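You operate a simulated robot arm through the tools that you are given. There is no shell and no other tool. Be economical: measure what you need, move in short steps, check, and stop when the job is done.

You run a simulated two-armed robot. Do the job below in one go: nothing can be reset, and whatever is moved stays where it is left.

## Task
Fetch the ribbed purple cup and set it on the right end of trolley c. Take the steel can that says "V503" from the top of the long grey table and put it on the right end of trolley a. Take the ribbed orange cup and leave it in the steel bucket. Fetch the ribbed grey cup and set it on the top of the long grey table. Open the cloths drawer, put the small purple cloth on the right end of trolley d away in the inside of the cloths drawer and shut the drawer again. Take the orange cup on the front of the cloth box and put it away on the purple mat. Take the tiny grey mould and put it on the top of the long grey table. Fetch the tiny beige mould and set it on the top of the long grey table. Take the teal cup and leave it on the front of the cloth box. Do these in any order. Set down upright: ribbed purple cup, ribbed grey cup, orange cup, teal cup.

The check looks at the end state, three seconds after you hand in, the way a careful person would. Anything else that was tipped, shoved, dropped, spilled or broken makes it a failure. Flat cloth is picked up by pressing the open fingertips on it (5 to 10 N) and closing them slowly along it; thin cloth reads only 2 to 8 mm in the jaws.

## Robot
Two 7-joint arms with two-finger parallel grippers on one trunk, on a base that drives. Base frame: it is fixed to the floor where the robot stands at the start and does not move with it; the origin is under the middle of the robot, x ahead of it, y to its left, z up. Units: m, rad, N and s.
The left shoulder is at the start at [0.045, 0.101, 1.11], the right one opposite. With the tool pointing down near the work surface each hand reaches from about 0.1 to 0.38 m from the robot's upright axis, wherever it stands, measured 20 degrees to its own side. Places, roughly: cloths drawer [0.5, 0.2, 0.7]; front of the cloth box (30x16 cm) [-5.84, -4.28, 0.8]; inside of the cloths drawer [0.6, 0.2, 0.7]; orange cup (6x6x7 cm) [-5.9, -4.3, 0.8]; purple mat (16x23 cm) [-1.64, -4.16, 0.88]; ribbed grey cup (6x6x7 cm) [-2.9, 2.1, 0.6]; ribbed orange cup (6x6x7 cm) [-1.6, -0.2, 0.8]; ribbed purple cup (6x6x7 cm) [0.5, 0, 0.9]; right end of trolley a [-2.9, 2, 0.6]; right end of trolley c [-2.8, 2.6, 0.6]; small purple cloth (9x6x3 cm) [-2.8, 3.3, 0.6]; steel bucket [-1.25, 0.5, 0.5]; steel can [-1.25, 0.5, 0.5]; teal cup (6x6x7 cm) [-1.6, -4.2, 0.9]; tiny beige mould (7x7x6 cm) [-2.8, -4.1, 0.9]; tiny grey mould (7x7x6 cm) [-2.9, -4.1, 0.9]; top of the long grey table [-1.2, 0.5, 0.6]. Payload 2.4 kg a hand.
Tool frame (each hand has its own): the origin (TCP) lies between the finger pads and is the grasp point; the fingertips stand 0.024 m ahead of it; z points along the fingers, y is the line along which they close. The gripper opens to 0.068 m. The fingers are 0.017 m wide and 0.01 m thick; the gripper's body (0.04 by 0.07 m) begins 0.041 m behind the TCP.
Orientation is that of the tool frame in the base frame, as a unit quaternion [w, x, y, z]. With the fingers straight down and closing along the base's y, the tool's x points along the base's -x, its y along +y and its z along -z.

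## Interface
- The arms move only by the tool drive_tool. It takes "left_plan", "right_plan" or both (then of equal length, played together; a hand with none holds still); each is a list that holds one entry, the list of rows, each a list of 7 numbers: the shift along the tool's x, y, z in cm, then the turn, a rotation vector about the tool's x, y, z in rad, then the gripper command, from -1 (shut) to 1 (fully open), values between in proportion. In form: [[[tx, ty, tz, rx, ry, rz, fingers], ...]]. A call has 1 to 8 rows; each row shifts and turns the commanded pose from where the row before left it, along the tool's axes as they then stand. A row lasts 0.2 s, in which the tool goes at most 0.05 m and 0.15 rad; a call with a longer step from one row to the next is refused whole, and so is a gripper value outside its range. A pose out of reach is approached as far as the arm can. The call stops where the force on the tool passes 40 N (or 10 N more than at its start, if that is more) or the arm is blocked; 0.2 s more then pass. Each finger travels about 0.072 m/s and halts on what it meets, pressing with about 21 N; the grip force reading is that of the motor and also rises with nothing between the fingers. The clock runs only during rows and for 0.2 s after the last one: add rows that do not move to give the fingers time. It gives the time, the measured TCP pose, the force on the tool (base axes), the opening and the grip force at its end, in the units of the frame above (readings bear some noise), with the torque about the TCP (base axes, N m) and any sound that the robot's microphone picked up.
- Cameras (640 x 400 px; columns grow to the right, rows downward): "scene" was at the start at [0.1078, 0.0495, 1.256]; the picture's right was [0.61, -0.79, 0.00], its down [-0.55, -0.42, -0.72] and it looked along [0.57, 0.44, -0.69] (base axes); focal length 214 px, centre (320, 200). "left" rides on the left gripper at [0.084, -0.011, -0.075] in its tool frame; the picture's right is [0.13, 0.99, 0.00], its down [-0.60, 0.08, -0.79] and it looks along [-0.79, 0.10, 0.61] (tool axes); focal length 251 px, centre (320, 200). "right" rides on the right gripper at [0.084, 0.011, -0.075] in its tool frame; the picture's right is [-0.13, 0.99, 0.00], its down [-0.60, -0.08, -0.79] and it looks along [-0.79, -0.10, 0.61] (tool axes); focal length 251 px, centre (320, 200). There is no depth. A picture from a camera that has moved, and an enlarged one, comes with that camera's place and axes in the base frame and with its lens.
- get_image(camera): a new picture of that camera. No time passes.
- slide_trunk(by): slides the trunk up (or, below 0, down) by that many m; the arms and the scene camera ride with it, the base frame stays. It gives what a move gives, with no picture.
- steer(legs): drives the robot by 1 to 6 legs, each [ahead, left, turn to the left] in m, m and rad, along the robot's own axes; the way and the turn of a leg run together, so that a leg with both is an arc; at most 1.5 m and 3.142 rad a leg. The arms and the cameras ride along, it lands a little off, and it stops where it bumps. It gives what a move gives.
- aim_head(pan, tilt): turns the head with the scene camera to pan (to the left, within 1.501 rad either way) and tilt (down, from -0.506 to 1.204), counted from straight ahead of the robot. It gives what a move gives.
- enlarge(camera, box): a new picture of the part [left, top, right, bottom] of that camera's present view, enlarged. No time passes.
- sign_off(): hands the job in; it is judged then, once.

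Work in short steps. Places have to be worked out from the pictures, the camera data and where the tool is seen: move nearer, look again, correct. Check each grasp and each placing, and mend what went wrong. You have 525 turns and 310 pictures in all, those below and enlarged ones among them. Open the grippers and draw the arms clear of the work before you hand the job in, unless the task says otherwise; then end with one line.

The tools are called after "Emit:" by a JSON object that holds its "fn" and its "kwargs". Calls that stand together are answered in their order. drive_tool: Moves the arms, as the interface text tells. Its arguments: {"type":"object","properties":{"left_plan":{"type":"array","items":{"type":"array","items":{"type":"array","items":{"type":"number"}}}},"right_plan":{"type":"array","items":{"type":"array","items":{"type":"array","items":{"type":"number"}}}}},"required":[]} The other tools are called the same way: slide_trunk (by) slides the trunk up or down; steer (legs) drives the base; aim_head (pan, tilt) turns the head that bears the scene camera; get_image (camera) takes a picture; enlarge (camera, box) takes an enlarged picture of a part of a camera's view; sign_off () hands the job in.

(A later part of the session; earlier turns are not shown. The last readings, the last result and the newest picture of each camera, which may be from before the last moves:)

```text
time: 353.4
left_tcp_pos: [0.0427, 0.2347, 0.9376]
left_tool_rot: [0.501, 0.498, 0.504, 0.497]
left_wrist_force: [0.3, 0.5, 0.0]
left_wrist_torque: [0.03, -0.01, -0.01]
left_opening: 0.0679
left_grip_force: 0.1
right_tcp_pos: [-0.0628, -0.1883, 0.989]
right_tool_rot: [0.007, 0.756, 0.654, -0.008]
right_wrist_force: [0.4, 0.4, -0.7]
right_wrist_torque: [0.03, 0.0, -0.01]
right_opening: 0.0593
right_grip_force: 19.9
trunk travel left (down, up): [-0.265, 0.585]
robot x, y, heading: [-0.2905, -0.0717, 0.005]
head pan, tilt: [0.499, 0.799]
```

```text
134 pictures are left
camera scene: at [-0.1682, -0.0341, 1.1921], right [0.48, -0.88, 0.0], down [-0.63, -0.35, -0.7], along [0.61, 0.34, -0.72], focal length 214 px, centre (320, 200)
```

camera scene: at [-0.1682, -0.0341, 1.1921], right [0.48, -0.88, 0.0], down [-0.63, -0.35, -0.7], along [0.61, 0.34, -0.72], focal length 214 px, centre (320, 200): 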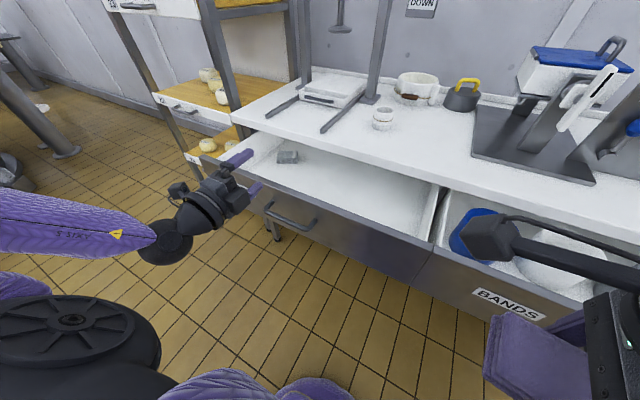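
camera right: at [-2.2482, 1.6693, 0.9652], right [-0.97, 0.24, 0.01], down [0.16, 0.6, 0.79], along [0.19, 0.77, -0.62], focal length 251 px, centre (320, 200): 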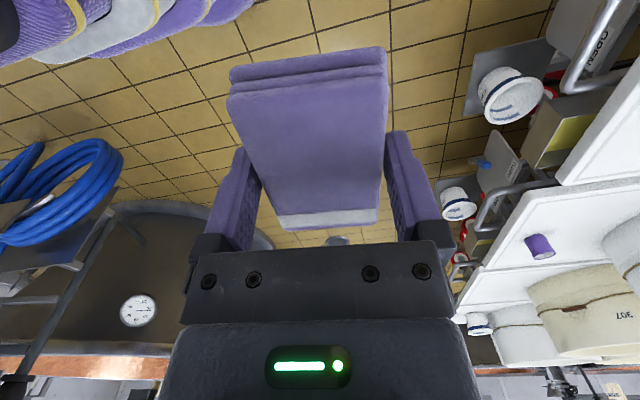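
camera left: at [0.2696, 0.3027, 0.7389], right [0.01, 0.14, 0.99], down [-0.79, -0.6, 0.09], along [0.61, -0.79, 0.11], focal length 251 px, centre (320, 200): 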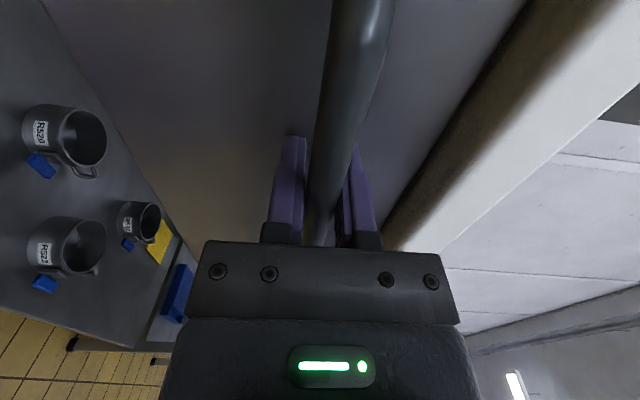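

Drive to (-0.12, 0.08) so the right hand can reach into the drawer.

Emit:
{"fn": "steer", "kwargs": {"legs": [[0, 0.15, 0], [0.16, 0, 0]]}}

Emit:
{"fn": "aim_head", "kwargs": {"pan": 0.0, "tilt": 0.9}}

Emit:
{"fn": "get_image", "kwargs": {"camera": "scene"}}

Emit:
{"fn": "get_image", "kwargs": {"camera": "right"}}

```text
time: 355.8
left_tcp_pos: [0.2008, 0.3897, 0.938]
left_tool_rot: [0.499, 0.497, 0.506, 0.498]
left_wrist_force: [-0.7, -0.4, 0.3]
left_wrist_torque: [0.03, 0.02, 0.01]
left_opening: 0.068
left_grip_force: 0.1
right_tcp_pos: [0.0967, -0.0317, 0.9884]
right_tool_rot: [0.007, 0.755, 0.656, -0.01]
right_wrist_force: [-0.4, 0.0, -1.0]
right_wrist_torque: [-0.02, 0.02, -0.02]
right_opening: 0.0596
right_grip_force: 20.8
trunk travel left (down, up): [-0.265, 0.585]
robot x, y, heading: [-0.1361, 0.0831, 0.009]
head pan, tilt: [0.499, 0.799]
```

```text
time: 356.7
left_tcp_pos: [0.1998, 0.3912, 0.9373]
left_tool_rot: [0.5, 0.496, 0.505, 0.498]
left_wrist_force: [-0.1, -0.2, -0.5]
left_wrist_torque: [0.01, -0.01, 0.03]
left_opening: 0.0682
left_grip_force: 0.1
right_tcp_pos: [0.0966, -0.0328, 0.9882]
right_tool_rot: [0.007, 0.754, 0.656, -0.009]
right_wrist_force: [0.2, -0.6, -0.4]
right_wrist_torque: [0.04, 0.04, -0.03]
right_opening: 0.0595
right_grip_force: 21.5
trunk travel left (down, up): [-0.265, 0.585]
robot x, y, heading: [-0.1371, 0.0839, 0.01]
head pan, tilt: [0.0, 0.901]
```

```text
133 pictures are left
camera scene: at [-0.0038, 0.0822, 1.1842], right [0.01, -1.0, 0.0], down [-0.78, -0.01, -0.62], along [0.62, 0.01, -0.78], focal length 214 px, centre (320, 200)
```

scene: 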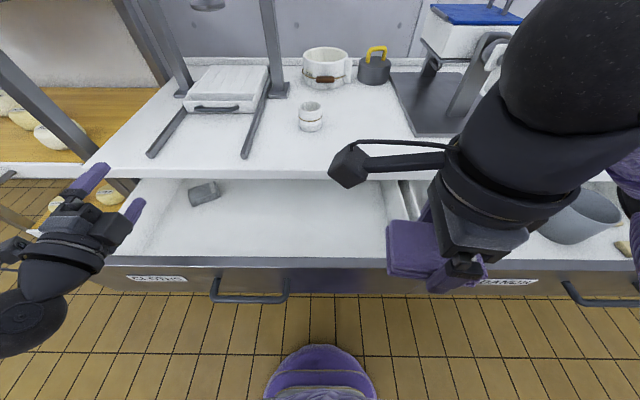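

```text
132 pictures are left
camera right: at [0.1201, 0.0509, 1.0618], right [0.96, -0.27, 0.0], down [-0.16, -0.57, 0.81], along [-0.21, -0.78, -0.59], focal length 251 px, centre (320, 200)
```

right: 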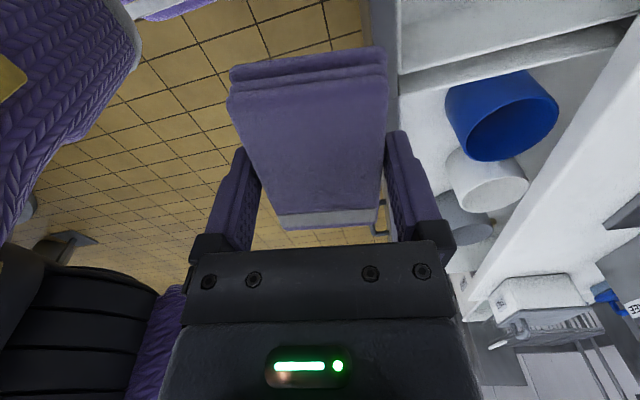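

Move the cloth over the open drawer at (0.245, 0.05).

Emit:
{"fn": "drive_tool", "kwargs": {"right_plan": [[[2.05, 2.7, 0, 0, 0, 0, -1], [2.05, 2.7, 0, 0, 0, 0, -1], [2.05, 2.7, 0, 0, 0, 0, -1], [2.05, 2.7, 0, 0, 0, 0, -1], [2.05, 2.7, 0, 0, 0, 0, -1], [0, 0, 0, 0, 0, 0, -1]]]}}

Emit:
{"fn": "get_image", "kwargs": {"camera": "scene"}}

Emit:
{"fn": "get_image", "kwargs": {"camera": "right"}}

```text
time: 358.1
left_tcp_pos: [0.199, 0.3903, 0.9372]
left_tool_rot: [0.5, 0.496, 0.505, 0.498]
left_wrist_force: [0.1, -0.4, -0.1]
left_wrist_torque: [0.0, 0.02, -0.02]
left_opening: 0.0679
left_grip_force: 0.0
right_tcp_pos: [0.2446, 0.0511, 0.9862]
right_tool_rot: [0.007, 0.755, 0.656, -0.009]
right_wrist_force: [1.1, -0.4, -0.5]
right_wrist_torque: [0.01, 0.01, -0.01]
right_opening: 0.0595
right_grip_force: 21.2
trunk travel left (down, up): [-0.265, 0.585]
robot x, y, heading: [-0.1374, 0.0802, 0.009]
head pan, tilt: [0.0, 0.901]
```

```text
131 pictures are left
camera scene: at [-0.0037, 0.0823, 1.1842], right [0.01, -1.0, 0.0], down [-0.78, -0.01, -0.62], along [0.62, 0.01, -0.78], focal length 214 px, centre (320, 200)
```

scene: 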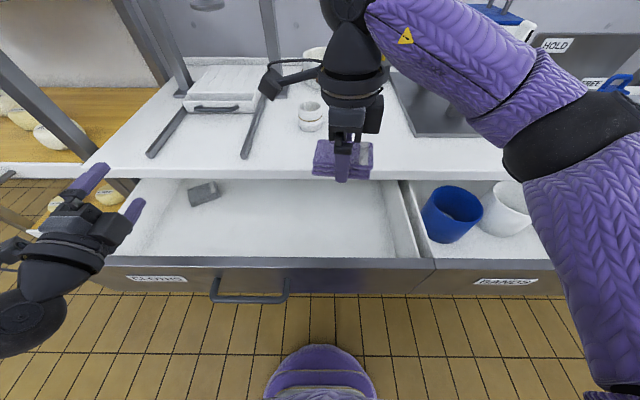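

```text
130 pictures are left
camera right: at [0.2676, 0.134, 1.0591], right [0.96, -0.27, 0.0], down [-0.16, -0.57, 0.81], along [-0.21, -0.78, -0.59], focal length 251 px, centre (320, 200)
```

right: 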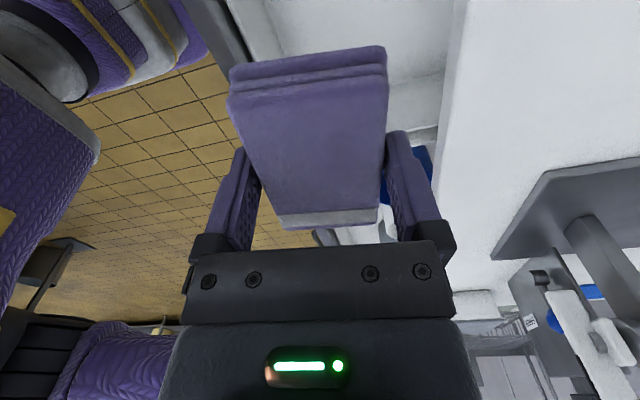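

Lower into the drawer.

Emit:
{"fn": "drive_tool", "kwargs": {"right_plan": [[[0, 0, 4, 0, 0, 0, -1], [0, 0, 4, 0, 0, 0, -1], [0, 0, 4, 0, 0, 0, -1], [0, 0, 4, 0, 0, 0, -1], [0, 0, 3, 0, 0, 0, -1], [0, 0, 0, 0, 0, 0, -1]]]}}

Emit:
{"fn": "get_image", "kwargs": {"camera": "scene"}}

Emit:
{"fn": "get_image", "kwargs": {"camera": "right"}}

```text
time: 359.5
left_tcp_pos: [0.1997, 0.3894, 0.9388]
left_tool_rot: [0.501, 0.497, 0.505, 0.498]
left_wrist_force: [0.2, -0.2, -0.3]
left_wrist_torque: [-0.02, -0.01, 0.03]
left_opening: 0.0681
left_grip_force: 0.2
right_tcp_pos: [0.2441, 0.0445, 0.7957]
right_tool_rot: [0.006, 0.755, 0.656, -0.01]
right_wrist_force: [-0.3, -0.1, -0.7]
right_wrist_torque: [0.01, 0.0, 0.0]
right_opening: 0.0595
right_grip_force: 20.8
trunk travel left (down, up): [-0.265, 0.585]
robot x, y, heading: [-0.1372, 0.0822, 0.009]
head pan, tilt: [0.0, 0.901]
```

```text
129 pictures are left
camera scene: at [-0.0038, 0.0822, 1.1842], right [0.01, -1.0, 0.0], down [-0.78, -0.01, -0.62], along [0.62, 0.01, -0.78], focal length 214 px, centre (320, 200)
```

scene: 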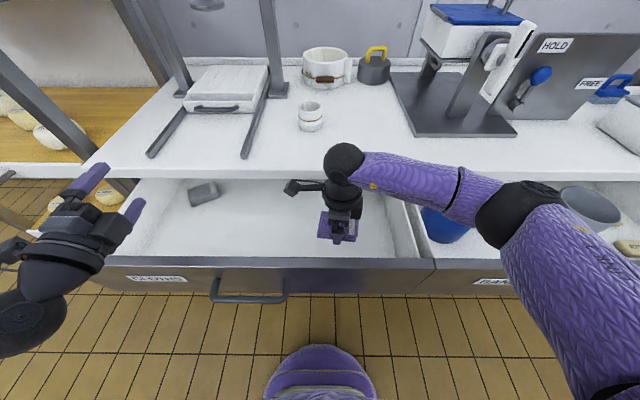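

```text
128 pictures are left
camera right: at [0.2673, 0.1284, 0.8689], right [0.96, -0.27, 0.0], down [-0.16, -0.57, 0.81], along [-0.21, -0.78, -0.59], focal length 251 px, centre (320, 200)
```

right: 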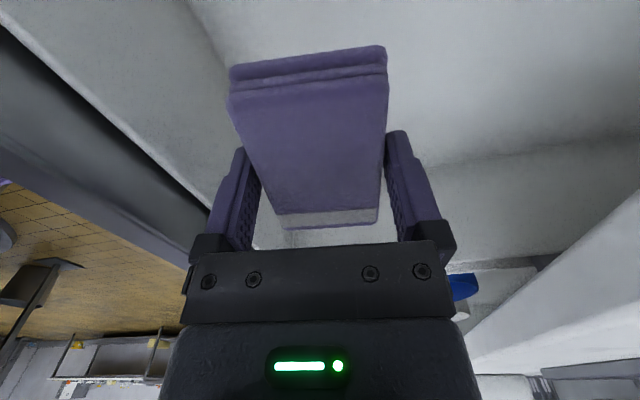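

Inside the drawer now. Continue down gently to its floor.

Emit:
{"fn": "drive_tool", "kwargs": {"right_plan": [[[0, 0, 2, 0, 0, 0, -1], [0, 0, 1.5, 0, 0, 0, -1], [0, 0, 0, 0, 0, 0, -1]]]}}

Emit:
{"fn": "drive_tool", "kwargs": {"right_plan": [[[0, 0, 0.7, 0, 0, 0, -1], [0, 0, 0.7, 0, 0, 0, -1], [0, 0, 0, 0, 0, 0, -1]]]}}

Emit:
{"fn": "get_image", "kwargs": {"camera": "right"}}

```text
time: 360.3
left_tcp_pos: [0.1984, 0.3897, 0.9374]
left_tool_rot: [0.5, 0.496, 0.505, 0.498]
left_wrist_force: [-0.4, 0.1, 0.6]
left_wrist_torque: [-0.02, -0.03, -0.01]
left_opening: 0.0681
left_grip_force: 0.1
right_tcp_pos: [0.2443, 0.0456, 0.7623]
right_tool_rot: [0.006, 0.754, 0.657, -0.009]
right_wrist_force: [-0.4, -0.6, -0.9]
right_wrist_torque: [-0.01, -0.01, -0.01]
right_opening: 0.0596
right_grip_force: 21.3
trunk travel left (down, up): [-0.265, 0.585]
robot x, y, heading: [-0.1371, 0.08, 0.006]
head pan, tilt: [0.0, 0.901]
```

```text
time: 361.1
left_tcp_pos: [0.2001, 0.3905, 0.9371]
left_tool_rot: [0.5, 0.496, 0.506, 0.498]
left_wrist_force: [-0.1, 0.0, 0.6]
left_wrist_torque: [0.03, -0.03, 0.01]
left_opening: 0.068
left_grip_force: 0.1
right_tcp_pos: [0.2433, 0.0446, 0.7468]
right_tool_rot: [0.006, 0.755, 0.656, -0.009]
right_wrist_force: [1.3, 0.1, 0.5]
right_wrist_torque: [-0.02, 0.01, -0.02]
right_opening: 0.0595
right_grip_force: 20.7
trunk travel left (down, up): [-0.265, 0.585]
robot x, y, heading: [-0.1318, 0.0817, 0.009]
head pan, tilt: [0.0, 0.901]
```

```text
127 pictures are left
camera right: at [0.267, 0.1283, 0.8204], right [0.96, -0.27, 0.0], down [-0.16, -0.57, 0.81], along [-0.21, -0.78, -0.59], focal length 251 px, centre (320, 200)
```

right: 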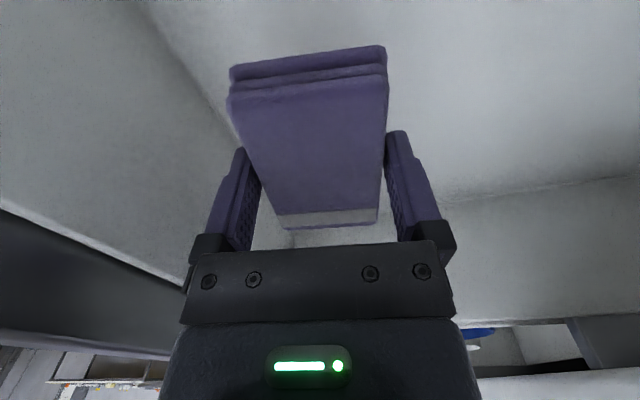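

Emit:
{"fn": "drive_tool", "kwargs": {"right_plan": [[[0, 0, 0.6, 0, 0, 0, -1], [0, 0, 0.6, 0, 0, 0, -1], [0, 0, 0, 0, 0, 0, -1]]]}}

Emit:
{"fn": "drive_tool", "kwargs": {"right_plan": [[[0, 0, 0.5, 0, 0, 0, -1], [0, 0, 0.3, 0, 0, 0, -1], [0, 0, 0, 0, 0, 0, -1]]]}}

```text
time: 361.9
left_tcp_pos: [0.2006, 0.3903, 0.9373]
left_tool_rot: [0.5, 0.496, 0.505, 0.498]
left_wrist_force: [0.0, -0.6, -0.4]
left_wrist_torque: [0.02, 0.02, 0.0]
left_opening: 0.068
left_grip_force: 0.1
right_tcp_pos: [0.2429, 0.0439, 0.735]
right_tool_rot: [0.007, 0.755, 0.656, -0.009]
right_wrist_force: [-0.1, 0.4, -1.1]
right_wrist_torque: [-0.01, -0.03, 0.01]
right_opening: 0.0593
right_grip_force: 20.8
trunk travel left (down, up): [-0.265, 0.585]
robot x, y, heading: [-0.1356, 0.0796, 0.007]
head pan, tilt: [0.0, 0.901]
```

```text
time: 362.7
left_tcp_pos: [0.1994, 0.3905, 0.9382]
left_tool_rot: [0.5, 0.497, 0.505, 0.498]
left_wrist_force: [0.1, 0.3, -0.2]
left_wrist_torque: [0.0, 0.0, 0.01]
left_opening: 0.0683
left_grip_force: 0.2
right_tcp_pos: [0.2433, 0.0455, 0.7278]
right_tool_rot: [0.007, 0.754, 0.656, -0.009]
right_wrist_force: [0.5, 0.0, -0.8]
right_wrist_torque: [0.0, 0.0, -0.02]
right_opening: 0.0592
right_grip_force: 21.2
trunk travel left (down, up): [-0.265, 0.585]
robot x, y, heading: [-0.1352, 0.0842, 0.009]
head pan, tilt: [0.0, 0.901]
```

Emit:
{"fn": "drive_tool", "kwargs": {"right_plan": [[[0, 0, 0.5, 0, 0, 0, -1], [0, 0, 0.3, 0, 0, 0, -1], [0, 0, 0, 0, 0, 0, -1]]]}}

Emit:
{"fn": "drive_tool", "kwargs": {"right_plan": [[[0, 0, 0.4, 0, 0, 0, -1], [0, 0, 0.3, 0, 0, 0, -1], [0, 0, 0, 0, 0, 0, -1]]]}}

Emit:
{"fn": "get_image", "kwargs": {"camera": "right"}}

```text
time: 363.5
left_tcp_pos: [0.1989, 0.3892, 0.9373]
left_tool_rot: [0.5, 0.497, 0.505, 0.498]
left_wrist_force: [0.2, 0.2, 0.1]
left_wrist_torque: [-0.01, 0.02, 0.0]
left_opening: 0.0677
left_grip_force: 0.0
right_tcp_pos: [0.2437, 0.0435, 0.7193]
right_tool_rot: [0.007, 0.755, 0.656, -0.009]
right_wrist_force: [-0.5, -0.1, -0.4]
right_wrist_torque: [-0.01, -0.01, -0.01]
right_opening: 0.0594
right_grip_force: 21.2
trunk travel left (down, up): [-0.265, 0.585]
robot x, y, heading: [-0.1373, 0.083, 0.007]
head pan, tilt: [0.0, 0.901]
```

```text
time: 364.3
left_tcp_pos: [0.1997, 0.3892, 0.9376]
left_tool_rot: [0.5, 0.496, 0.506, 0.498]
left_wrist_force: [-0.4, 0.1, -0.1]
left_wrist_torque: [0.0, -0.01, 0.0]
left_opening: 0.068
left_grip_force: 0.1
right_tcp_pos: [0.2436, 0.043, 0.7105]
right_tool_rot: [0.007, 0.755, 0.656, -0.009]
right_wrist_force: [0.6, -0.6, -0.8]
right_wrist_torque: [-0.01, 0.01, 0.05]
right_opening: 0.0595
right_grip_force: 21.2
trunk travel left (down, up): [-0.265, 0.585]
robot x, y, heading: [-0.1336, 0.0853, 0.009]
head pan, tilt: [0.0, 0.901]
```

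```text
126 pictures are left
camera right: at [0.2668, 0.1268, 0.7845], right [0.96, -0.27, 0.0], down [-0.16, -0.57, 0.81], along [-0.21, -0.78, -0.59], focal length 251 px, centre (320, 200)
```

right: 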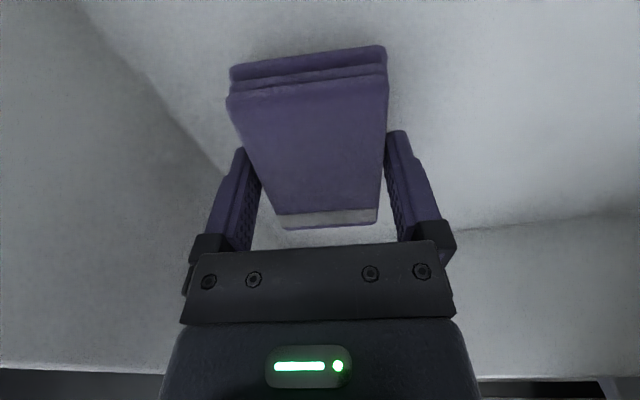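

Emit:
{"fn": "drive_tool", "kwargs": {"right_plan": [[[0, 0, 0.4, 0, 0, 0, -1], [0, 0, 0.3, 0, 0, 0, -1], [0, 0, 0, 0, 0, 0, -1]]]}}

Emit:
{"fn": "drive_tool", "kwargs": {"right_plan": [[[0, 0, 0.4, 0, 0, 0, -1], [0, 0, 0, 0, 0, 0, -1]]]}}

```text
time: 365.1
left_tcp_pos: [0.2001, 0.3909, 0.937]
left_tool_rot: [0.5, 0.497, 0.505, 0.498]
left_wrist_force: [-1.0, -0.9, -0.4]
left_wrist_torque: [-0.01, 0.0, -0.02]
left_opening: 0.0677
left_grip_force: 0.1
right_tcp_pos: [0.2436, 0.0445, 0.7054]
right_tool_rot: [0.007, 0.755, 0.656, -0.009]
right_wrist_force: [-0.2, -0.4, -0.4]
right_wrist_torque: [0.01, 0.0, -0.01]
right_opening: 0.0597
right_grip_force: 20.9
trunk travel left (down, up): [-0.265, 0.585]
robot x, y, heading: [-0.1357, 0.0803, 0.007]
head pan, tilt: [0.0, 0.901]
```

```text
time: 365.7
left_tcp_pos: [0.1989, 0.3902, 0.9376]
left_tool_rot: [0.5, 0.496, 0.506, 0.498]
left_wrist_force: [0.7, -0.7, 0.6]
left_wrist_torque: [-0.03, 0.01, 0.02]
left_opening: 0.068
left_grip_force: 0.0
right_tcp_pos: [0.2434, 0.0438, 0.702]
right_tool_rot: [0.006, 0.755, 0.656, -0.009]
right_wrist_force: [-0.2, 1.4, -1.2]
right_wrist_torque: [0.0, 0.01, 0.0]
right_opening: 0.0592
right_grip_force: 20.9
trunk travel left (down, up): [-0.265, 0.585]
robot x, y, heading: [-0.1346, 0.0809, 0.015]
head pan, tilt: [0.0, 0.901]
```

Close above the floor; release (small drop at most), then lift.

Emit:
{"fn": "drive_tool", "kwargs": {"right_plan": [[[0, 0, 0.3, 0, 0, 0, -1], [0, 0, 0, 0, 0, 0, 1], [0, 0, 0, 0, 0, 0, 1], [0, 0, 0, 0, 0, 0, 1]]]}}

Emit:
{"fn": "drive_tool", "kwargs": {"right_plan": [[[0, 0, -2, 0, 0, 0, 1], [0, 0, -4, 0, 0, 0, 1], [0, 0, -4, 0, 0, 0, 1], [0, 0, -4, 0, 0, 0, 1], [0, 0, -4, 0, 0, 0, 1], [0, 0, -4, 0, 0, 0, 1], [0, 0, -3, 0, 0, 0, 1]]]}}

Emit:
{"fn": "get_image", "kwargs": {"camera": "right"}}

Emit:
{"fn": "get_image", "kwargs": {"camera": "scene"}}

```text
time: 366.7
left_tcp_pos: [0.199, 0.3906, 0.9367]
left_tool_rot: [0.5, 0.497, 0.505, 0.499]
left_wrist_force: [-0.1, -0.9, -0.1]
left_wrist_torque: [-0.01, 0.0, 0.0]
left_opening: 0.0681
left_grip_force: 0.1
right_tcp_pos: [0.2437, 0.0445, 0.6985]
right_tool_rot: [0.006, 0.755, 0.656, -0.009]
right_wrist_force: [-0.1, -0.1, 0.1]
right_wrist_torque: [0.01, -0.02, -0.01]
right_opening: 0.0682
right_grip_force: 0.1
trunk travel left (down, up): [-0.265, 0.585]
robot x, y, heading: [-0.1313, 0.0846, 0.008]
head pan, tilt: [0.0, 0.901]
```

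```text
time: 368.3
left_tcp_pos: [0.1987, 0.3909, 0.9388]
left_tool_rot: [0.5, 0.497, 0.505, 0.498]
left_wrist_force: [0.6, -0.3, -0.4]
left_wrist_torque: [-0.01, 0.0, 0.0]
left_opening: 0.0681
left_grip_force: 0.0
right_tcp_pos: [0.2444, 0.0482, 0.9505]
right_tool_rot: [0.006, 0.755, 0.656, -0.01]
right_wrist_force: [-0.4, 0.2, 0.3]
right_wrist_torque: [0.0, -0.01, 0.03]
right_opening: 0.068
right_grip_force: 0.0
trunk travel left (down, up): [-0.265, 0.585]
robot x, y, heading: [-0.1388, 0.0834, 0.01]
head pan, tilt: [0.0, 0.901]
```

```text
125 pictures are left
camera right: at [0.2686, 0.1312, 1.0228], right [0.96, -0.27, 0.0], down [-0.16, -0.57, 0.81], along [-0.21, -0.78, -0.59], focal length 251 px, centre (320, 200)
```

right: 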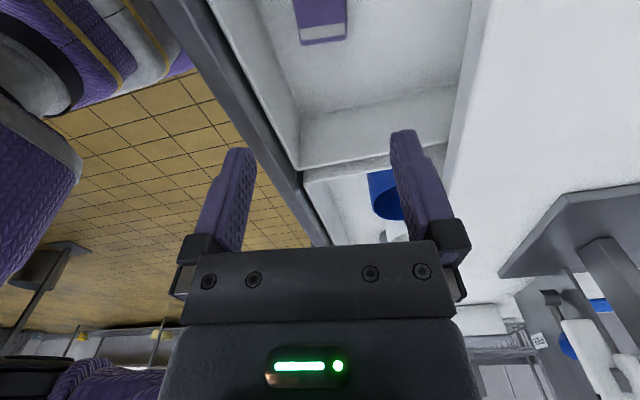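

```text
124 pictures are left
camera scene: at [-0.0039, 0.0823, 1.1842], right [0.01, -1.0, 0.0], down [-0.78, -0.01, -0.62], along [0.62, 0.01, -0.78], focal length 214 px, centre (320, 200)
```

scene: 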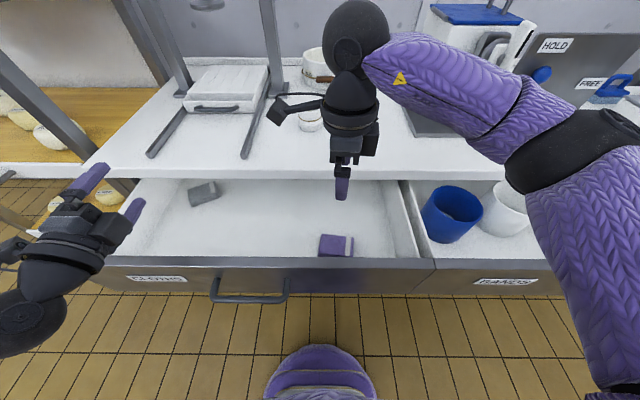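

The cloth lies inside the drawer. Now back away, and use the closed left fist to push the front shut.

Emit:
{"fn": "steer", "kwargs": {"legs": [[-0.24, 0, -0.01], [0, -0.3, 0]]}}

Emit:
{"fn": "drive_tool", "kwargs": {"left_plan": [[[0, 0, 0, 0, 0, 0, 0], [0, 0, 0, 0, 0, 0, -1], [0, 0, 0, 0, 0, 0, -1]]], "right_plan": [[[0, -4, 0, 0, 0, 0, 1], [0, -4, 0, 0, 0, 0, 1], [0, -4, 0, 0, 0, 0, 1]]]}}

Emit:
{"fn": "slide_trunk", "kwargs": {"by": -0.19}}

Emit:
{"fn": "aim_head", "kwargs": {"pan": 0.4, "tilt": 0.7}}

Emit:
{"fn": "get_image", "kwargs": {"camera": "scene"}}

```text
time: 371.8
left_tcp_pos: [-0.0433, 0.0765, 0.9379]
left_tool_rot: [0.504, 0.501, 0.5, 0.494]
left_wrist_force: [-1.1, 0.0, -0.1]
left_wrist_torque: [-0.02, 0.03, 0.02]
left_opening: 0.0682
left_grip_force: 0.0
right_tcp_pos: [-0.0036, -0.2675, 0.9491]
right_tool_rot: [0.006, 0.761, 0.649, -0.01]
right_wrist_force: [0.1, -0.1, 0.0]
right_wrist_torque: [0.0, 0.02, -0.02]
right_opening: 0.0681
right_grip_force: 0.1
trunk travel left (down, up): [-0.265, 0.585]
robot x, y, heading: [-0.3811, -0.2261, -0.009]
head pan, tilt: [0.0, 0.901]
```

```text
time: 372.6
left_tcp_pos: [-0.0425, 0.0753, 0.9379]
left_tool_rot: [0.504, 0.502, 0.5, 0.494]
left_wrist_force: [0.8, 0.1, 0.2]
left_wrist_torque: [-0.03, 0.02, 0.02]
left_opening: 0.0002
left_grip_force: 20.9
right_tcp_pos: [-0.1222, -0.2478, 0.951]
right_tool_rot: [0.007, 0.761, 0.649, -0.009]
right_wrist_force: [0.4, -0.6, 0.0]
right_wrist_torque: [0.01, 0.03, 0.03]
right_opening: 0.0681
right_grip_force: 0.1
trunk travel left (down, up): [-0.265, 0.585]
robot x, y, heading: [-0.3814, -0.2224, -0.011]
head pan, tilt: [0.0, 0.901]
```

```text
time: 374.7
left_tcp_pos: [-0.0435, 0.0761, 0.7477]
left_tool_rot: [0.505, 0.501, 0.502, 0.492]
left_wrist_force: [-0.8, -0.2, -0.5]
left_wrist_torque: [0.05, -0.01, 0.01]
left_opening: 0.0
left_grip_force: 21.5
right_tcp_pos: [-0.1211, -0.2486, 0.7588]
right_tool_rot: [0.007, 0.76, 0.65, -0.009]
right_wrist_force: [0.6, 0.5, 0.1]
right_wrist_torque: [0.01, 0.01, 0.0]
right_opening: 0.0682
right_grip_force: 0.0
trunk travel left (down, up): [-0.075, 0.775]
robot x, y, heading: [-0.3809, -0.2276, -0.01]
head pan, tilt: [0.0, 0.901]
```

```text
time: 375.6
left_tcp_pos: [-0.0426, 0.0757, 0.7469]
left_tool_rot: [0.504, 0.5, 0.501, 0.494]
left_wrist_force: [-1.0, -0.4, 0.5]
left_wrist_torque: [0.01, -0.03, 0.03]
left_opening: 0.0
left_grip_force: 21.4
right_tcp_pos: [-0.1218, -0.2479, 0.7593]
right_tool_rot: [0.007, 0.76, 0.65, -0.009]
right_wrist_force: [0.8, 0.6, -0.2]
right_wrist_torque: [0.03, -0.01, -0.01]
right_opening: 0.0679
right_grip_force: 0.1
trunk travel left (down, up): [-0.075, 0.775]
robot x, y, heading: [-0.3835, -0.2253, -0.01]
head pan, tilt: [0.4, 0.7]
```

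```text
123 pictures are left
camera scene: at [-0.1929, -0.1958, 1.0054], right [0.38, -0.92, 0.0], down [-0.6, -0.25, -0.76], along [0.71, 0.29, -0.64], focal length 214 px, centre (320, 200)
```

scene: 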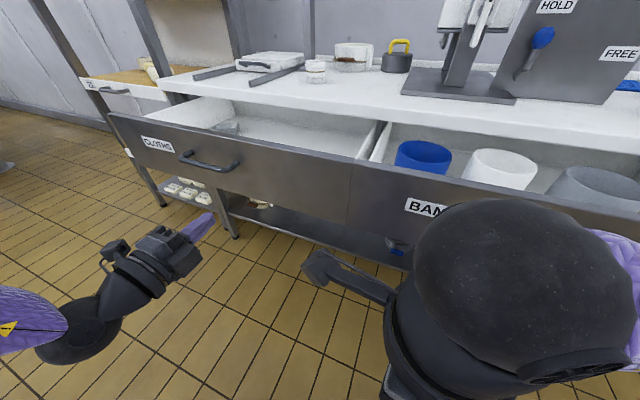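

Raise the right hand out of the way, then drive forward pushing the drawer.

Emit:
{"fn": "drive_tool", "kwargs": {"right_plan": [[[0, 0, -4, 0, 0, 0, 1], [0, 0, -4, 0, 0, 0, 1], [0, 0, -4, 0, 0, 0, 1], [0, 0, -4, 0, 0, 0, 1]]]}}

Emit:
{"fn": "steer", "kwargs": {"legs": [[0.28, 0, 0.01]]}}

Emit:
{"fn": "get_image", "kwargs": {"camera": "scene"}}

```text
time: 376.6
left_tcp_pos: [-0.0424, 0.0762, 0.7473]
left_tool_rot: [0.504, 0.501, 0.501, 0.494]
left_wrist_force: [0.1, -0.5, -0.6]
left_wrist_torque: [0.0, -0.01, -0.01]
left_opening: 0.0001
left_grip_force: 21.1
right_tcp_pos: [-0.1184, -0.2452, 0.9184]
right_tool_rot: [0.007, 0.761, 0.649, -0.01]
right_wrist_force: [-0.6, -0.3, 0.5]
right_wrist_torque: [-0.03, 0.02, 0.01]
right_opening: 0.0678
right_grip_force: 0.0
trunk travel left (down, up): [-0.075, 0.775]
robot x, y, heading: [-0.3817, -0.2267, -0.015]
head pan, tilt: [0.4, 0.7]
```

```text
time: 378.5
left_tcp_pos: [0.2362, 0.0783, 0.748]
left_tool_rot: [0.503, 0.498, 0.503, 0.496]
left_wrist_force: [0.3, 0.0, -0.5]
left_wrist_torque: [0.03, 0.0, 0.01]
left_opening: 0.0
left_grip_force: 20.8
right_tcp_pos: [0.1625, -0.2427, 0.9183]
right_tool_rot: [0.007, 0.758, 0.652, -0.009]
right_wrist_force: [-0.2, 0.3, 0.3]
right_wrist_torque: [-0.03, -0.03, 0.0]
right_opening: 0.068
right_grip_force: 0.0
trunk travel left (down, up): [-0.075, 0.775]
robot x, y, heading: [-0.0994, -0.2302, -0.001]
head pan, tilt: [0.4, 0.7]
```

```text
122 pictures are left
camera scene: at [0.0877, -0.1953, 1.0055], right [0.39, -0.92, 0.0], down [-0.59, -0.25, -0.76], along [0.7, 0.3, -0.64], focal length 214 px, centre (320, 200)
```

scene: 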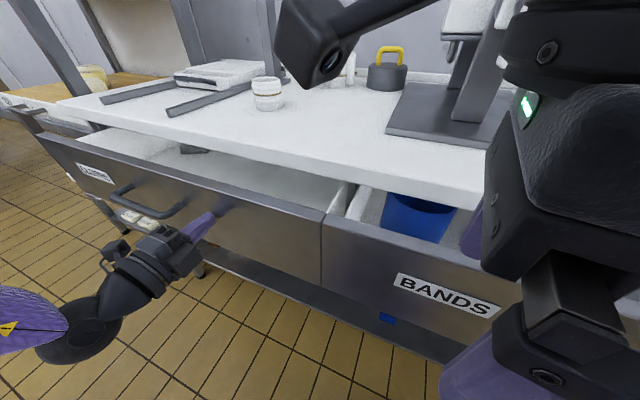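

Both fronts close together. Continue 0.125 m.

Emit:
{"fn": "steer", "kwargs": {"legs": [[0.11, 0, 0]]}}

Emit:
{"fn": "steer", "kwargs": {"legs": [[0.015, 0, 0]]}}

Emit:
{"fn": "get_image", "kwargs": {"camera": "scene"}}

```text
time: 379.7
left_tcp_pos: [0.343, 0.0782, 0.7483]
left_tool_rot: [0.501, 0.498, 0.504, 0.497]
left_wrist_force: [0.9, 0.1, 0.4]
left_wrist_torque: [-0.03, 0.0, 0.01]
left_opening: 0.0001
left_grip_force: 21.5
right_tcp_pos: [0.2688, -0.2428, 0.917]
right_tool_rot: [0.007, 0.757, 0.654, -0.01]
right_wrist_force: [-0.2, 0.5, 0.7]
right_wrist_torque: [0.03, -0.04, 0.0]
right_opening: 0.0681
right_grip_force: 0.1
trunk travel left (down, up): [-0.075, 0.775]
robot x, y, heading: [0.0067, -0.2306, 0.002]
head pan, tilt: [0.4, 0.7]
```

```text
time: 380.5
left_tcp_pos: [0.3471, 0.0787, 0.7481]
left_tool_rot: [0.502, 0.497, 0.505, 0.497]
left_wrist_force: [-11.1, -1.3, 7.3]
left_wrist_torque: [-0.06, -0.22, -0.09]
left_opening: 0.0001
left_grip_force: 21.1
right_tcp_pos: [0.2764, -0.2423, 0.918]
right_tool_rot: [0.007, 0.756, 0.654, -0.009]
right_wrist_force: [0.5, -0.2, -0.2]
right_wrist_torque: [0.01, -0.01, -0.04]
right_opening: 0.068
right_grip_force: 0.1
trunk travel left (down, up): [-0.075, 0.775]
robot x, y, heading: [0.0133, -0.2273, 0.009]
head pan, tilt: [0.4, 0.7]
stopped in leg 1: the force on the tool passed its limit at 62 N (the readings are from after the stop); the commanded pose is now the measured one
```

```text
121 pictures are left
camera scene: at [0.2013, -0.1946, 1.0057], right [0.39, -0.92, 0.0], down [-0.59, -0.25, -0.77], along [0.7, 0.3, -0.64], focal length 214 px, centre (320, 200)
```

scene: 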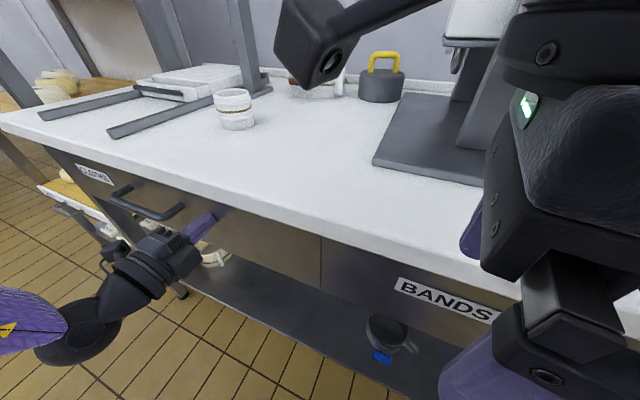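

Drawer fully shut (62 N against the stop), both fronts flush. Back away and restore both tools to the vertical working pose.

Emit:
{"fn": "steer", "kwargs": {"legs": [[-0.4, 0, 0]]}}

Emit:
{"fn": "slide_trunk", "kwargs": {"by": 0.2}}

Emit:
{"fn": "drive_tool", "kwargs": {"left_plan": [[[0, 0, 0, 0, 0, -0.15, -1], [0, 0, 0, 0, 0, -0.15, -1], [0, 0, 0, 0, 0, -0.15, -1], [0, 0, 0, 0, 0, -0.15, -1], [0, 0, 0, 0, 0, -0.15, -1], [0, 0, 0, 0, 0, -0.15, -1], [0, 0, 0, 0, 0, -0.15, -1], [0, 0, 0, 0, 0, -0.15, 1]]], "right_plan": [[[0, 0, 0, 0, 0, -0.15, 1], [0, 0, 0, 0, 0, -0.15, 1], [0, 0, 0, 0, 0, -0.15, 1], [0, 0, 0, 0, 0, -0.15, 1], [0, 0, 0, 0, 0, -0.15, 1], [0, 0, 0, 0, 0, -0.15, 1], [0, 0, 0, 0, 0, -0.15, 1], [0, 0, 0, 0, 0, -0.15, 1]]]}}

Emit:
{"fn": "drive_tool", "kwargs": {"left_plan": [[[0, 0, 0, 0, 0, -0.13, 1], [0, 0, 0, 0, 0, -0.12, 1], [0, 0, 0, 0, 0, -0.12, 1], [0, 0, 0, 0, 0.15, 0, 1], [0, 0, 0, 0, 0.15, 0, 1], [0, 0, 0, 0, 0.15, 0, 1], [0, 0, 0, 0, 0.15, 0, 1], [0, 0, 0, 0, 0.15, 0, 1]]], "right_plan": [[[0, 0, 0, 0, 0, -0.15, 1], [0, 0, 0, 0, 0, -0.15, 1], [0, 0, 0, 0, 0, -0.1, 1], [0, 0, 0, 0, 0, -0.1, 1], [0, 0, 0, 0, 0, 0, 1], [0, 0, 0, 0, 0, 0, 1], [0, 0, 0, 0, 0, 0, 1], [0, 0, 0, 0, 0, 0, 1]]]}}

Emit:
{"fn": "drive_tool", "kwargs": {"left_plan": [[[0, 0, 0, 0, 0.15, 0, 1], [0, 0, 0, 0, 0.15, 0, 1], [0, 0, 0, 0, 0.13, 0, 1], [0, 0, 0, 0, 0.13, 0, 1], [0, 0, 0, 0, 0.13, 0, 1], [0, 0, 0, 0, 0.13, 0, 1], [0, 0, 0, 0, 0, 0, 1]]]}}

```text
time: 382.9
left_tcp_pos: [-0.0457, 0.0779, 0.747]
left_tool_rot: [0.5, 0.498, 0.506, 0.496]
left_wrist_force: [-0.2, 0.5, 0.1]
left_wrist_torque: [0.02, 0.01, 0.01]
left_opening: 0.0
left_grip_force: 20.9
right_tcp_pos: [-0.1167, -0.2442, 0.9177]
right_tool_rot: [0.007, 0.756, 0.654, -0.009]
right_wrist_force: [-0.6, -0.1, -0.8]
right_wrist_torque: [0.01, 0.01, 0.01]
right_opening: 0.0679
right_grip_force: 0.0
trunk travel left (down, up): [-0.075, 0.775]
robot x, y, heading: [-0.3796, -0.2295, 0.006]
head pan, tilt: [0.4, 0.7]
```

```text
time: 385.1
left_tcp_pos: [-0.046, 0.0783, 0.9462]
left_tool_rot: [0.501, 0.498, 0.505, 0.496]
left_wrist_force: [-0.8, -0.2, 1.2]
left_wrist_torque: [0.01, -0.04, 0.0]
left_opening: 0.0
left_grip_force: 20.8
right_tcp_pos: [-0.1158, -0.2442, 1.1169]
right_tool_rot: [0.007, 0.756, 0.655, -0.009]
right_wrist_force: [-0.1, 0.1, 0.2]
right_wrist_torque: [-0.01, 0.0, 0.02]
right_opening: 0.068
right_grip_force: 0.2
trunk travel left (down, up): [-0.275, 0.575]
robot x, y, heading: [-0.3804, -0.2298, 0.01]
head pan, tilt: [0.4, 0.7]
```

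```text
time: 386.9
left_tcp_pos: [-0.0451, 0.0779, 0.946]
left_tool_rot: [0.694, 0.125, 0.698, 0.126]
left_wrist_force: [0.7, 0.1, 1.0]
left_wrist_torque: [0.01, 0.0, 0.0]
left_opening: 0.0526
left_grip_force: 0.1
right_tcp_pos: [-0.1165, -0.2435, 1.1178]
right_tool_rot: [0.001, 0.253, 0.967, -0.013]
right_wrist_force: [-0.3, 0.6, -0.4]
right_wrist_torque: [-0.02, -0.01, 0.02]
right_opening: 0.068
right_grip_force: 0.0
trunk travel left (down, up): [-0.275, 0.575]
robot x, y, heading: [-0.3771, -0.227, 0.012]
head pan, tilt: [0.4, 0.7]
```

```text
time: 388.7
left_tcp_pos: [-0.0454, 0.077, 0.9481]
left_tool_rot: [0.396, -0.002, 0.918, -0.004]
left_wrist_force: [-0.7, -1.1, -0.8]
left_wrist_torque: [0.0, 0.0, -0.04]
left_opening: 0.068
left_grip_force: 0.1
right_tcp_pos: [-0.1173, -0.244, 1.1172]
right_tool_rot: [-0.002, 0.007, 1.0, -0.011]
right_wrist_force: [0.6, 0.1, -0.7]
right_wrist_torque: [-0.04, -0.01, 0.0]
right_opening: 0.0684
right_grip_force: 0.0
trunk travel left (down, up): [-0.275, 0.575]
robot x, y, heading: [-0.3798, -0.2269, 0.005]
head pan, tilt: [0.4, 0.7]
```

```text
time: 390.3
left_tcp_pos: [-0.0428, 0.0807, 0.948]
left_tool_rot: [0.03, -0.009, 1.0, 0.004]
left_wrist_force: [0.5, -0.3, -0.1]
left_wrist_torque: [-0.01, 0.02, 0.02]
left_opening: 0.0681
left_grip_force: 0.1
left hand out of reach, approached as far as the arm can: row 2
right_tcp_pos: [-0.1166, -0.2441, 1.1191]
right_tool_rot: [-0.002, 0.006, 1.0, -0.011]
right_wrist_force: [0.9, -0.6, 1.0]
right_wrist_torque: [0.0, 0.0, 0.01]
right_opening: 0.0678
right_grip_force: 0.0
trunk travel left (down, up): [-0.275, 0.575]
robot x, y, heading: [-0.3813, -0.2302, 0.005]
head pan, tilt: [0.4, 0.7]
```

Level the left tool, tuck it, then turn toward -y and drive toward the far counter.

Emit:
{"fn": "drive_tool", "kwargs": {"left_plan": [[[3, 0, -2, 0, 0.06, 0, 1], [3, 0, -3, 0, 0, 0, 1], [3, 0, -3, 0, 0, 0, 1], [0, 0, -3, 0, 0, 0, 1]]]}}

Emit:
{"fn": "steer", "kwargs": {"legs": [[0, 0, -1.576], [1.4, 0, 0], [1.0, 0.0, 0]]}}

Emit:
{"fn": "aim_head", "kwargs": {"pan": -0.5, "tilt": 0.35}}

Emit:
{"fn": "get_image", "kwargs": {"camera": "scene"}}

```text
time: 391.3
left_tcp_pos: [-0.1366, 0.0796, 1.0563]
left_tool_rot: [0.001, -0.01, 1.0, 0.005]
left_wrist_force: [0.4, -0.2, 0.6]
left_wrist_torque: [0.02, -0.02, 0.01]
left_opening: 0.0678
left_grip_force: 0.0
right_tcp_pos: [-0.117, -0.2431, 1.118]
right_tool_rot: [-0.003, 0.007, 1.0, -0.011]
right_wrist_force: [-0.2, -0.1, 0.0]
right_wrist_torque: [0.0, -0.02, -0.01]
right_opening: 0.0679
right_grip_force: 0.1
trunk travel left (down, up): [-0.275, 0.575]
robot x, y, heading: [-0.3772, -0.2301, 0.007]
head pan, tilt: [0.4, 0.7]
```

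```text
time: 406.7
left_tcp_pos: [-0.1559, -2.8449, 1.0559]
left_tool_rot: [0.004, 0.721, 0.693, 0.003]
left_wrist_force: [0.5, 0.8, -0.4]
left_wrist_torque: [0.02, 0.01, 0.01]
left_opening: 0.0678
left_grip_force: 0.0
right_tcp_pos: [-0.4794, -2.8462, 1.1175]
right_tool_rot: [-0.01, 0.732, 0.681, -0.006]
right_wrist_force: [0.0, -0.3, 0.0]
right_wrist_torque: [0.03, -0.02, 0.01]
right_opening: 0.0681
right_grip_force: 0.1
trunk travel left (down, up): [-0.275, 0.575]
robot x, y, heading: [-0.4517, -2.5848, -1.624]
head pan, tilt: [0.4, 0.7]
```

```text
time: 407.9
left_tcp_pos: [-0.1558, -2.8445, 1.0554]
left_tool_rot: [0.003, 0.72, 0.694, 0.003]
left_wrist_force: [-0.2, -0.3, -0.4]
left_wrist_torque: [0.0, 0.0, -0.02]
left_opening: 0.0678
left_grip_force: 0.1
right_tcp_pos: [-0.4804, -2.8446, 1.1182]
right_tool_rot: [-0.01, 0.733, 0.681, -0.006]
right_wrist_force: [0.4, 0.3, -0.6]
right_wrist_torque: [0.0, 0.02, -0.02]
right_opening: 0.0679
right_grip_force: 0.2
trunk travel left (down, up): [-0.275, 0.575]
robot x, y, heading: [-0.4484, -2.5856, -1.622]
head pan, tilt: [-0.499, 0.351]
```

```text
120 pictures are left
camera scene: at [-0.5033, -2.7193, 1.2419], right [-0.85, 0.52, 0.0], down [0.18, 0.29, -0.94], along [-0.49, -0.8, -0.34], focal length 214 px, centre (320, 200)
```

scene: 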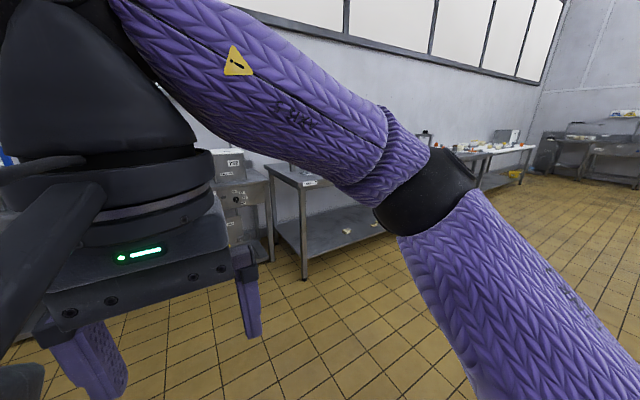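

Emit:
{"fn": "steer", "kwargs": {"legs": [[0, 0, 0.05], [0, -1.15, 0], [0.9, 0, 0]]}}

Emit:
{"fn": "aim_head", "kwargs": {"pan": 0, "tilt": 0.6}}

Emit:
{"fn": "get_image", "kwargs": {"camera": "scene"}}

```text
time: 418.6
left_tcp_pos: [-1.2926, -3.7325, 1.0555]
left_tool_rot: [0.003, 0.695, 0.719, 0.003]
left_wrist_force: [-0.1, -0.7, -0.3]
left_wrist_torque: [0.01, 0.01, 0.03]
left_opening: 0.0679
left_grip_force: 0.0
right_tcp_pos: [-1.6164, -3.7548, 1.118]
right_tool_rot: [-0.01, 0.708, 0.706, -0.006]
right_wrist_force: [0.3, -0.2, 0.3]
right_wrist_torque: [-0.02, 0.02, 0.0]
right_opening: 0.0681
right_grip_force: 0.0
trunk travel left (down, up): [-0.275, 0.575]
robot x, y, heading: [-1.6032, -3.4918, -1.549]
head pan, tilt: [-0.499, 0.351]
```

```text
time: 419.6
left_tcp_pos: [-1.2937, -3.7324, 1.0559]
left_tool_rot: [0.004, 0.696, 0.718, 0.003]
left_wrist_force: [0.1, 0.8, 0.3]
left_wrist_torque: [0.0, 0.01, 0.02]
left_opening: 0.0683
left_grip_force: 0.1
right_tcp_pos: [-1.6156, -3.7549, 1.1182]
right_tool_rot: [-0.009, 0.708, 0.707, -0.006]
right_wrist_force: [0.7, 0.4, 0.5]
right_wrist_torque: [0.04, 0.0, 0.03]
right_opening: 0.0678
right_grip_force: 0.0
trunk travel left (down, up): [-0.275, 0.575]
robot x, y, heading: [-1.6055, -3.4941, -1.548]
head pan, tilt: [0.0, 0.6]
```

```text
119 pictures are left
camera scene: at [-1.6032, -3.6365, 1.2192], right [-1.0, -0.02, 0.0], down [-0.01, 0.56, -0.83], along [0.01, -0.83, -0.56], focal length 214 px, centre (320, 200)
```

scene: 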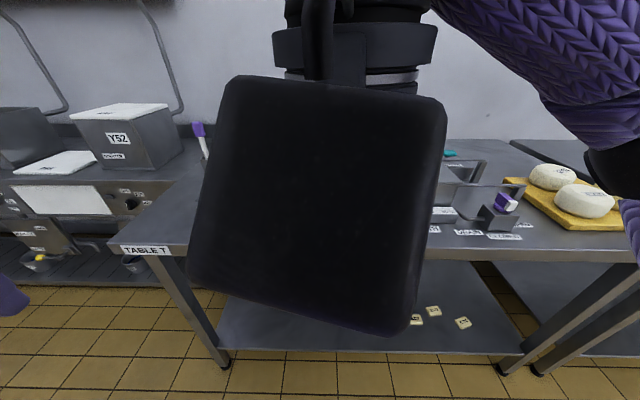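

The right hand blocks the view; move it aside.

Emit:
{"fn": "drive_tool", "kwargs": {"right_plan": [[[1, -4, 0, 0, 0, 0, 1], [1, -4, 0, 0, 0, 0, 1], [1, -4, 0, 0, 0, 0, 1], [1, -4, 0, 0, 0, 0, 1], [0, -3, 0, 0, 0, 0, 1]]]}}

Emit:
{"fn": "get_image", "kwargs": {"camera": "scene"}}

Emit:
{"fn": "get_image", "kwargs": {"camera": "left"}}

```text
time: 420.8
left_tcp_pos: [-1.2921, -3.7325, 1.0556]
left_tool_rot: [0.004, 0.696, 0.718, 0.003]
left_wrist_force: [-0.2, -0.5, 0.5]
left_wrist_torque: [0.0, -0.01, -0.01]
left_opening: 0.0679
left_grip_force: 0.0
right_tcp_pos: [-1.805, -3.7154, 1.1235]
right_tool_rot: [-0.01, 0.707, 0.707, -0.006]
right_wrist_force: [0.2, 0.2, -0.3]
right_wrist_torque: [-0.01, 0.03, 0.02]
right_opening: 0.068
right_grip_force: 0.1
trunk travel left (down, up): [-0.275, 0.575]
robot x, y, heading: [-1.6046, -3.4943, -1.553]
head pan, tilt: [0.0, 0.6]
```

```text
118 pictures are left
camera scene: at [-1.6033, -3.6363, 1.2192], right [-1.0, -0.02, 0.0], down [-0.01, 0.56, -0.83], along [0.02, -0.82, -0.56], focal length 214 px, centre (320, 200)
```

scene: 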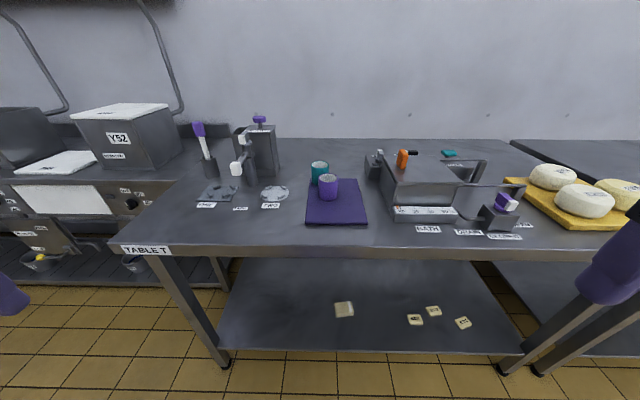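

```text
117 pictures are left
camera left: at [-1.3063, -3.6476, 1.1305], right [0.99, 0.16, 0.01], down [0.09, -0.6, 0.79], along [0.13, -0.78, -0.61], focal length 251 px, centre (320, 200)
```

left: 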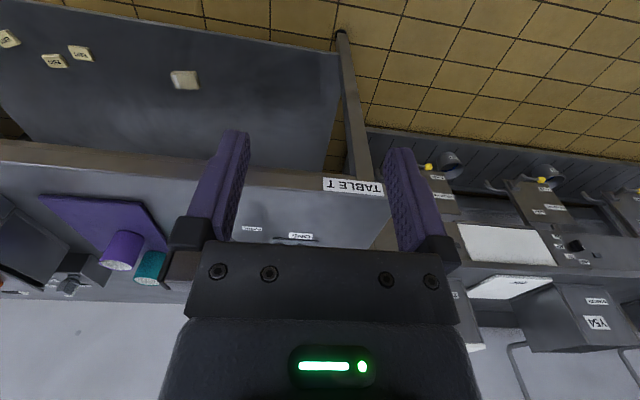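

Emit:
{"fn": "enlarge", "kwargs": {"camera": "scene", "box": [270, 140, 400, 240]}}

```text
4.00 times, centred on (335, 190) of scene
camera zoom: at [-1.6033, -3.6363, 1.2192], right [-1.0, -0.02, 0.0], down [-0.01, 0.56, -0.83], along [0.02, -0.82, -0.56], focal length 858 px, centre (260, 240)
```

zoom: 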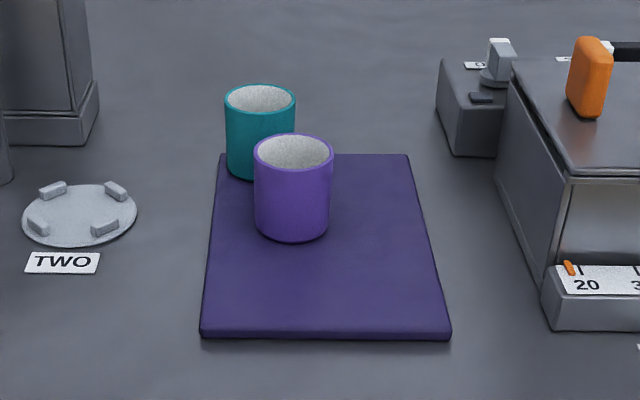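

Teal cup at ≈(-1.589, -4.256) behind a plain purple cup at (-1.614, -4.171); mat spans x -1.72…-1.555, y -4.285…-4.05. Drive in to y≈-3.72 and use the left hand, tool pitched forward.

Emit:
{"fn": "steer", "kwargs": {"legs": [[0, -0.05, -0.018], [0.22, 0, 0]]}}

Emit:
{"fn": "drive_tool", "kwargs": {"left_plan": [[[-2, -3, 0, 0, -0.11, 0, 1], [-2, -3, 0, 0, -0.11, 0, 1], [-2, -3, 0, 0, -0.11, 0, 1], [-2, -3, 0, 0, -0.12, 0, 1]]]}}

Emit:
{"fn": "get_image", "kwargs": {"camera": "scene"}}

Emit:
{"fn": "get_image", "kwargs": {"camera": "left"}}

```text
time: 422.9
left_tcp_pos: [-1.3463, -3.9522, 1.056]
left_tool_rot: [0.004, 0.702, 0.712, 0.004]
left_wrist_force: [0.2, 0.4, 0.3]
left_wrist_torque: [-0.01, -0.02, 0.01]
left_opening: 0.0681
left_grip_force: 0.1
right_tcp_pos: [-1.8582, -3.9267, 1.1229]
right_tool_rot: [-0.01, 0.714, 0.7, -0.006]
right_wrist_force: [-0.5, -0.4, -0.3]
right_wrist_torque: [0.0, 0.01, -0.04]
right_opening: 0.0679
right_grip_force: 0.1
trunk travel left (down, up): [-0.275, 0.575]
robot x, y, heading: [-1.6565, -3.7052, -1.568]
head pan, tilt: [0.0, 0.6]
```

```text
time: 423.9
left_tcp_pos: [-1.4661, -4.0323, 1.0678]
left_tool_rot: [0.162, 0.685, 0.694, -0.155]
left_wrist_force: [0.3, -0.2, 0.2]
left_wrist_torque: [-0.01, -0.05, -0.03]
left_opening: 0.0679
left_grip_force: 0.1
right_tcp_pos: [-1.8573, -3.9255, 1.1216]
right_tool_rot: [-0.01, 0.714, 0.7, -0.006]
right_wrist_force: [0.3, 0.2, 0.1]
right_wrist_torque: [0.01, -0.02, -0.01]
right_opening: 0.068
right_grip_force: 0.1
trunk travel left (down, up): [-0.275, 0.575]
robot x, y, heading: [-1.6531, -3.7099, -1.569]
head pan, tilt: [0.0, 0.6]
```

```text
115 pictures are left
camera scene: at [-1.6554, -3.8517, 1.2191], right [-1.0, 0.0, 0.0], down [0.0, 0.57, -0.82], along [0.0, -0.82, -0.57], focal length 214 px, centre (320, 200)
```

scene: 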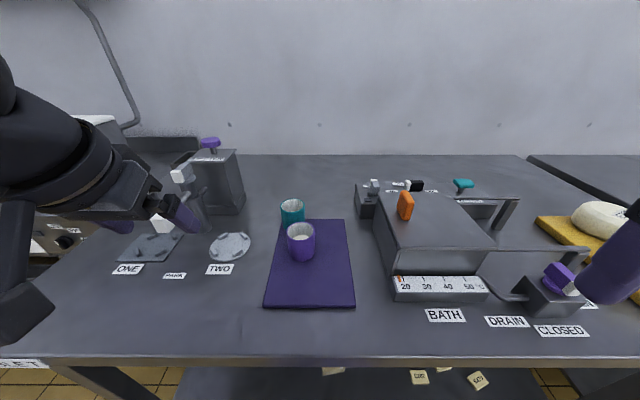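

```text
114 pictures are left
camera left: at [-1.4782, -3.9234, 1.0986], right [0.99, 0.13, -0.05], down [0.07, -0.2, 0.98], along [0.12, -0.97, -0.2], focal length 251 px, centre (320, 200)
```

left: 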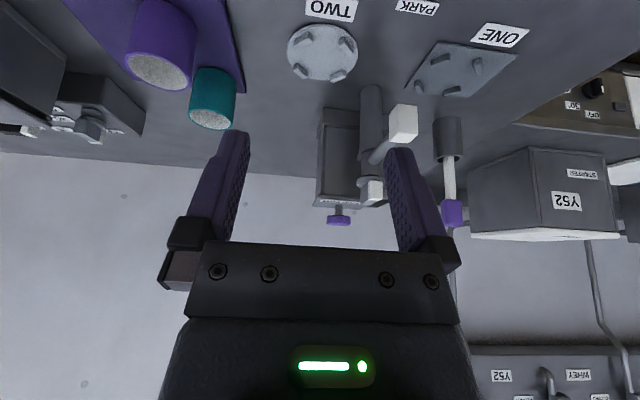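

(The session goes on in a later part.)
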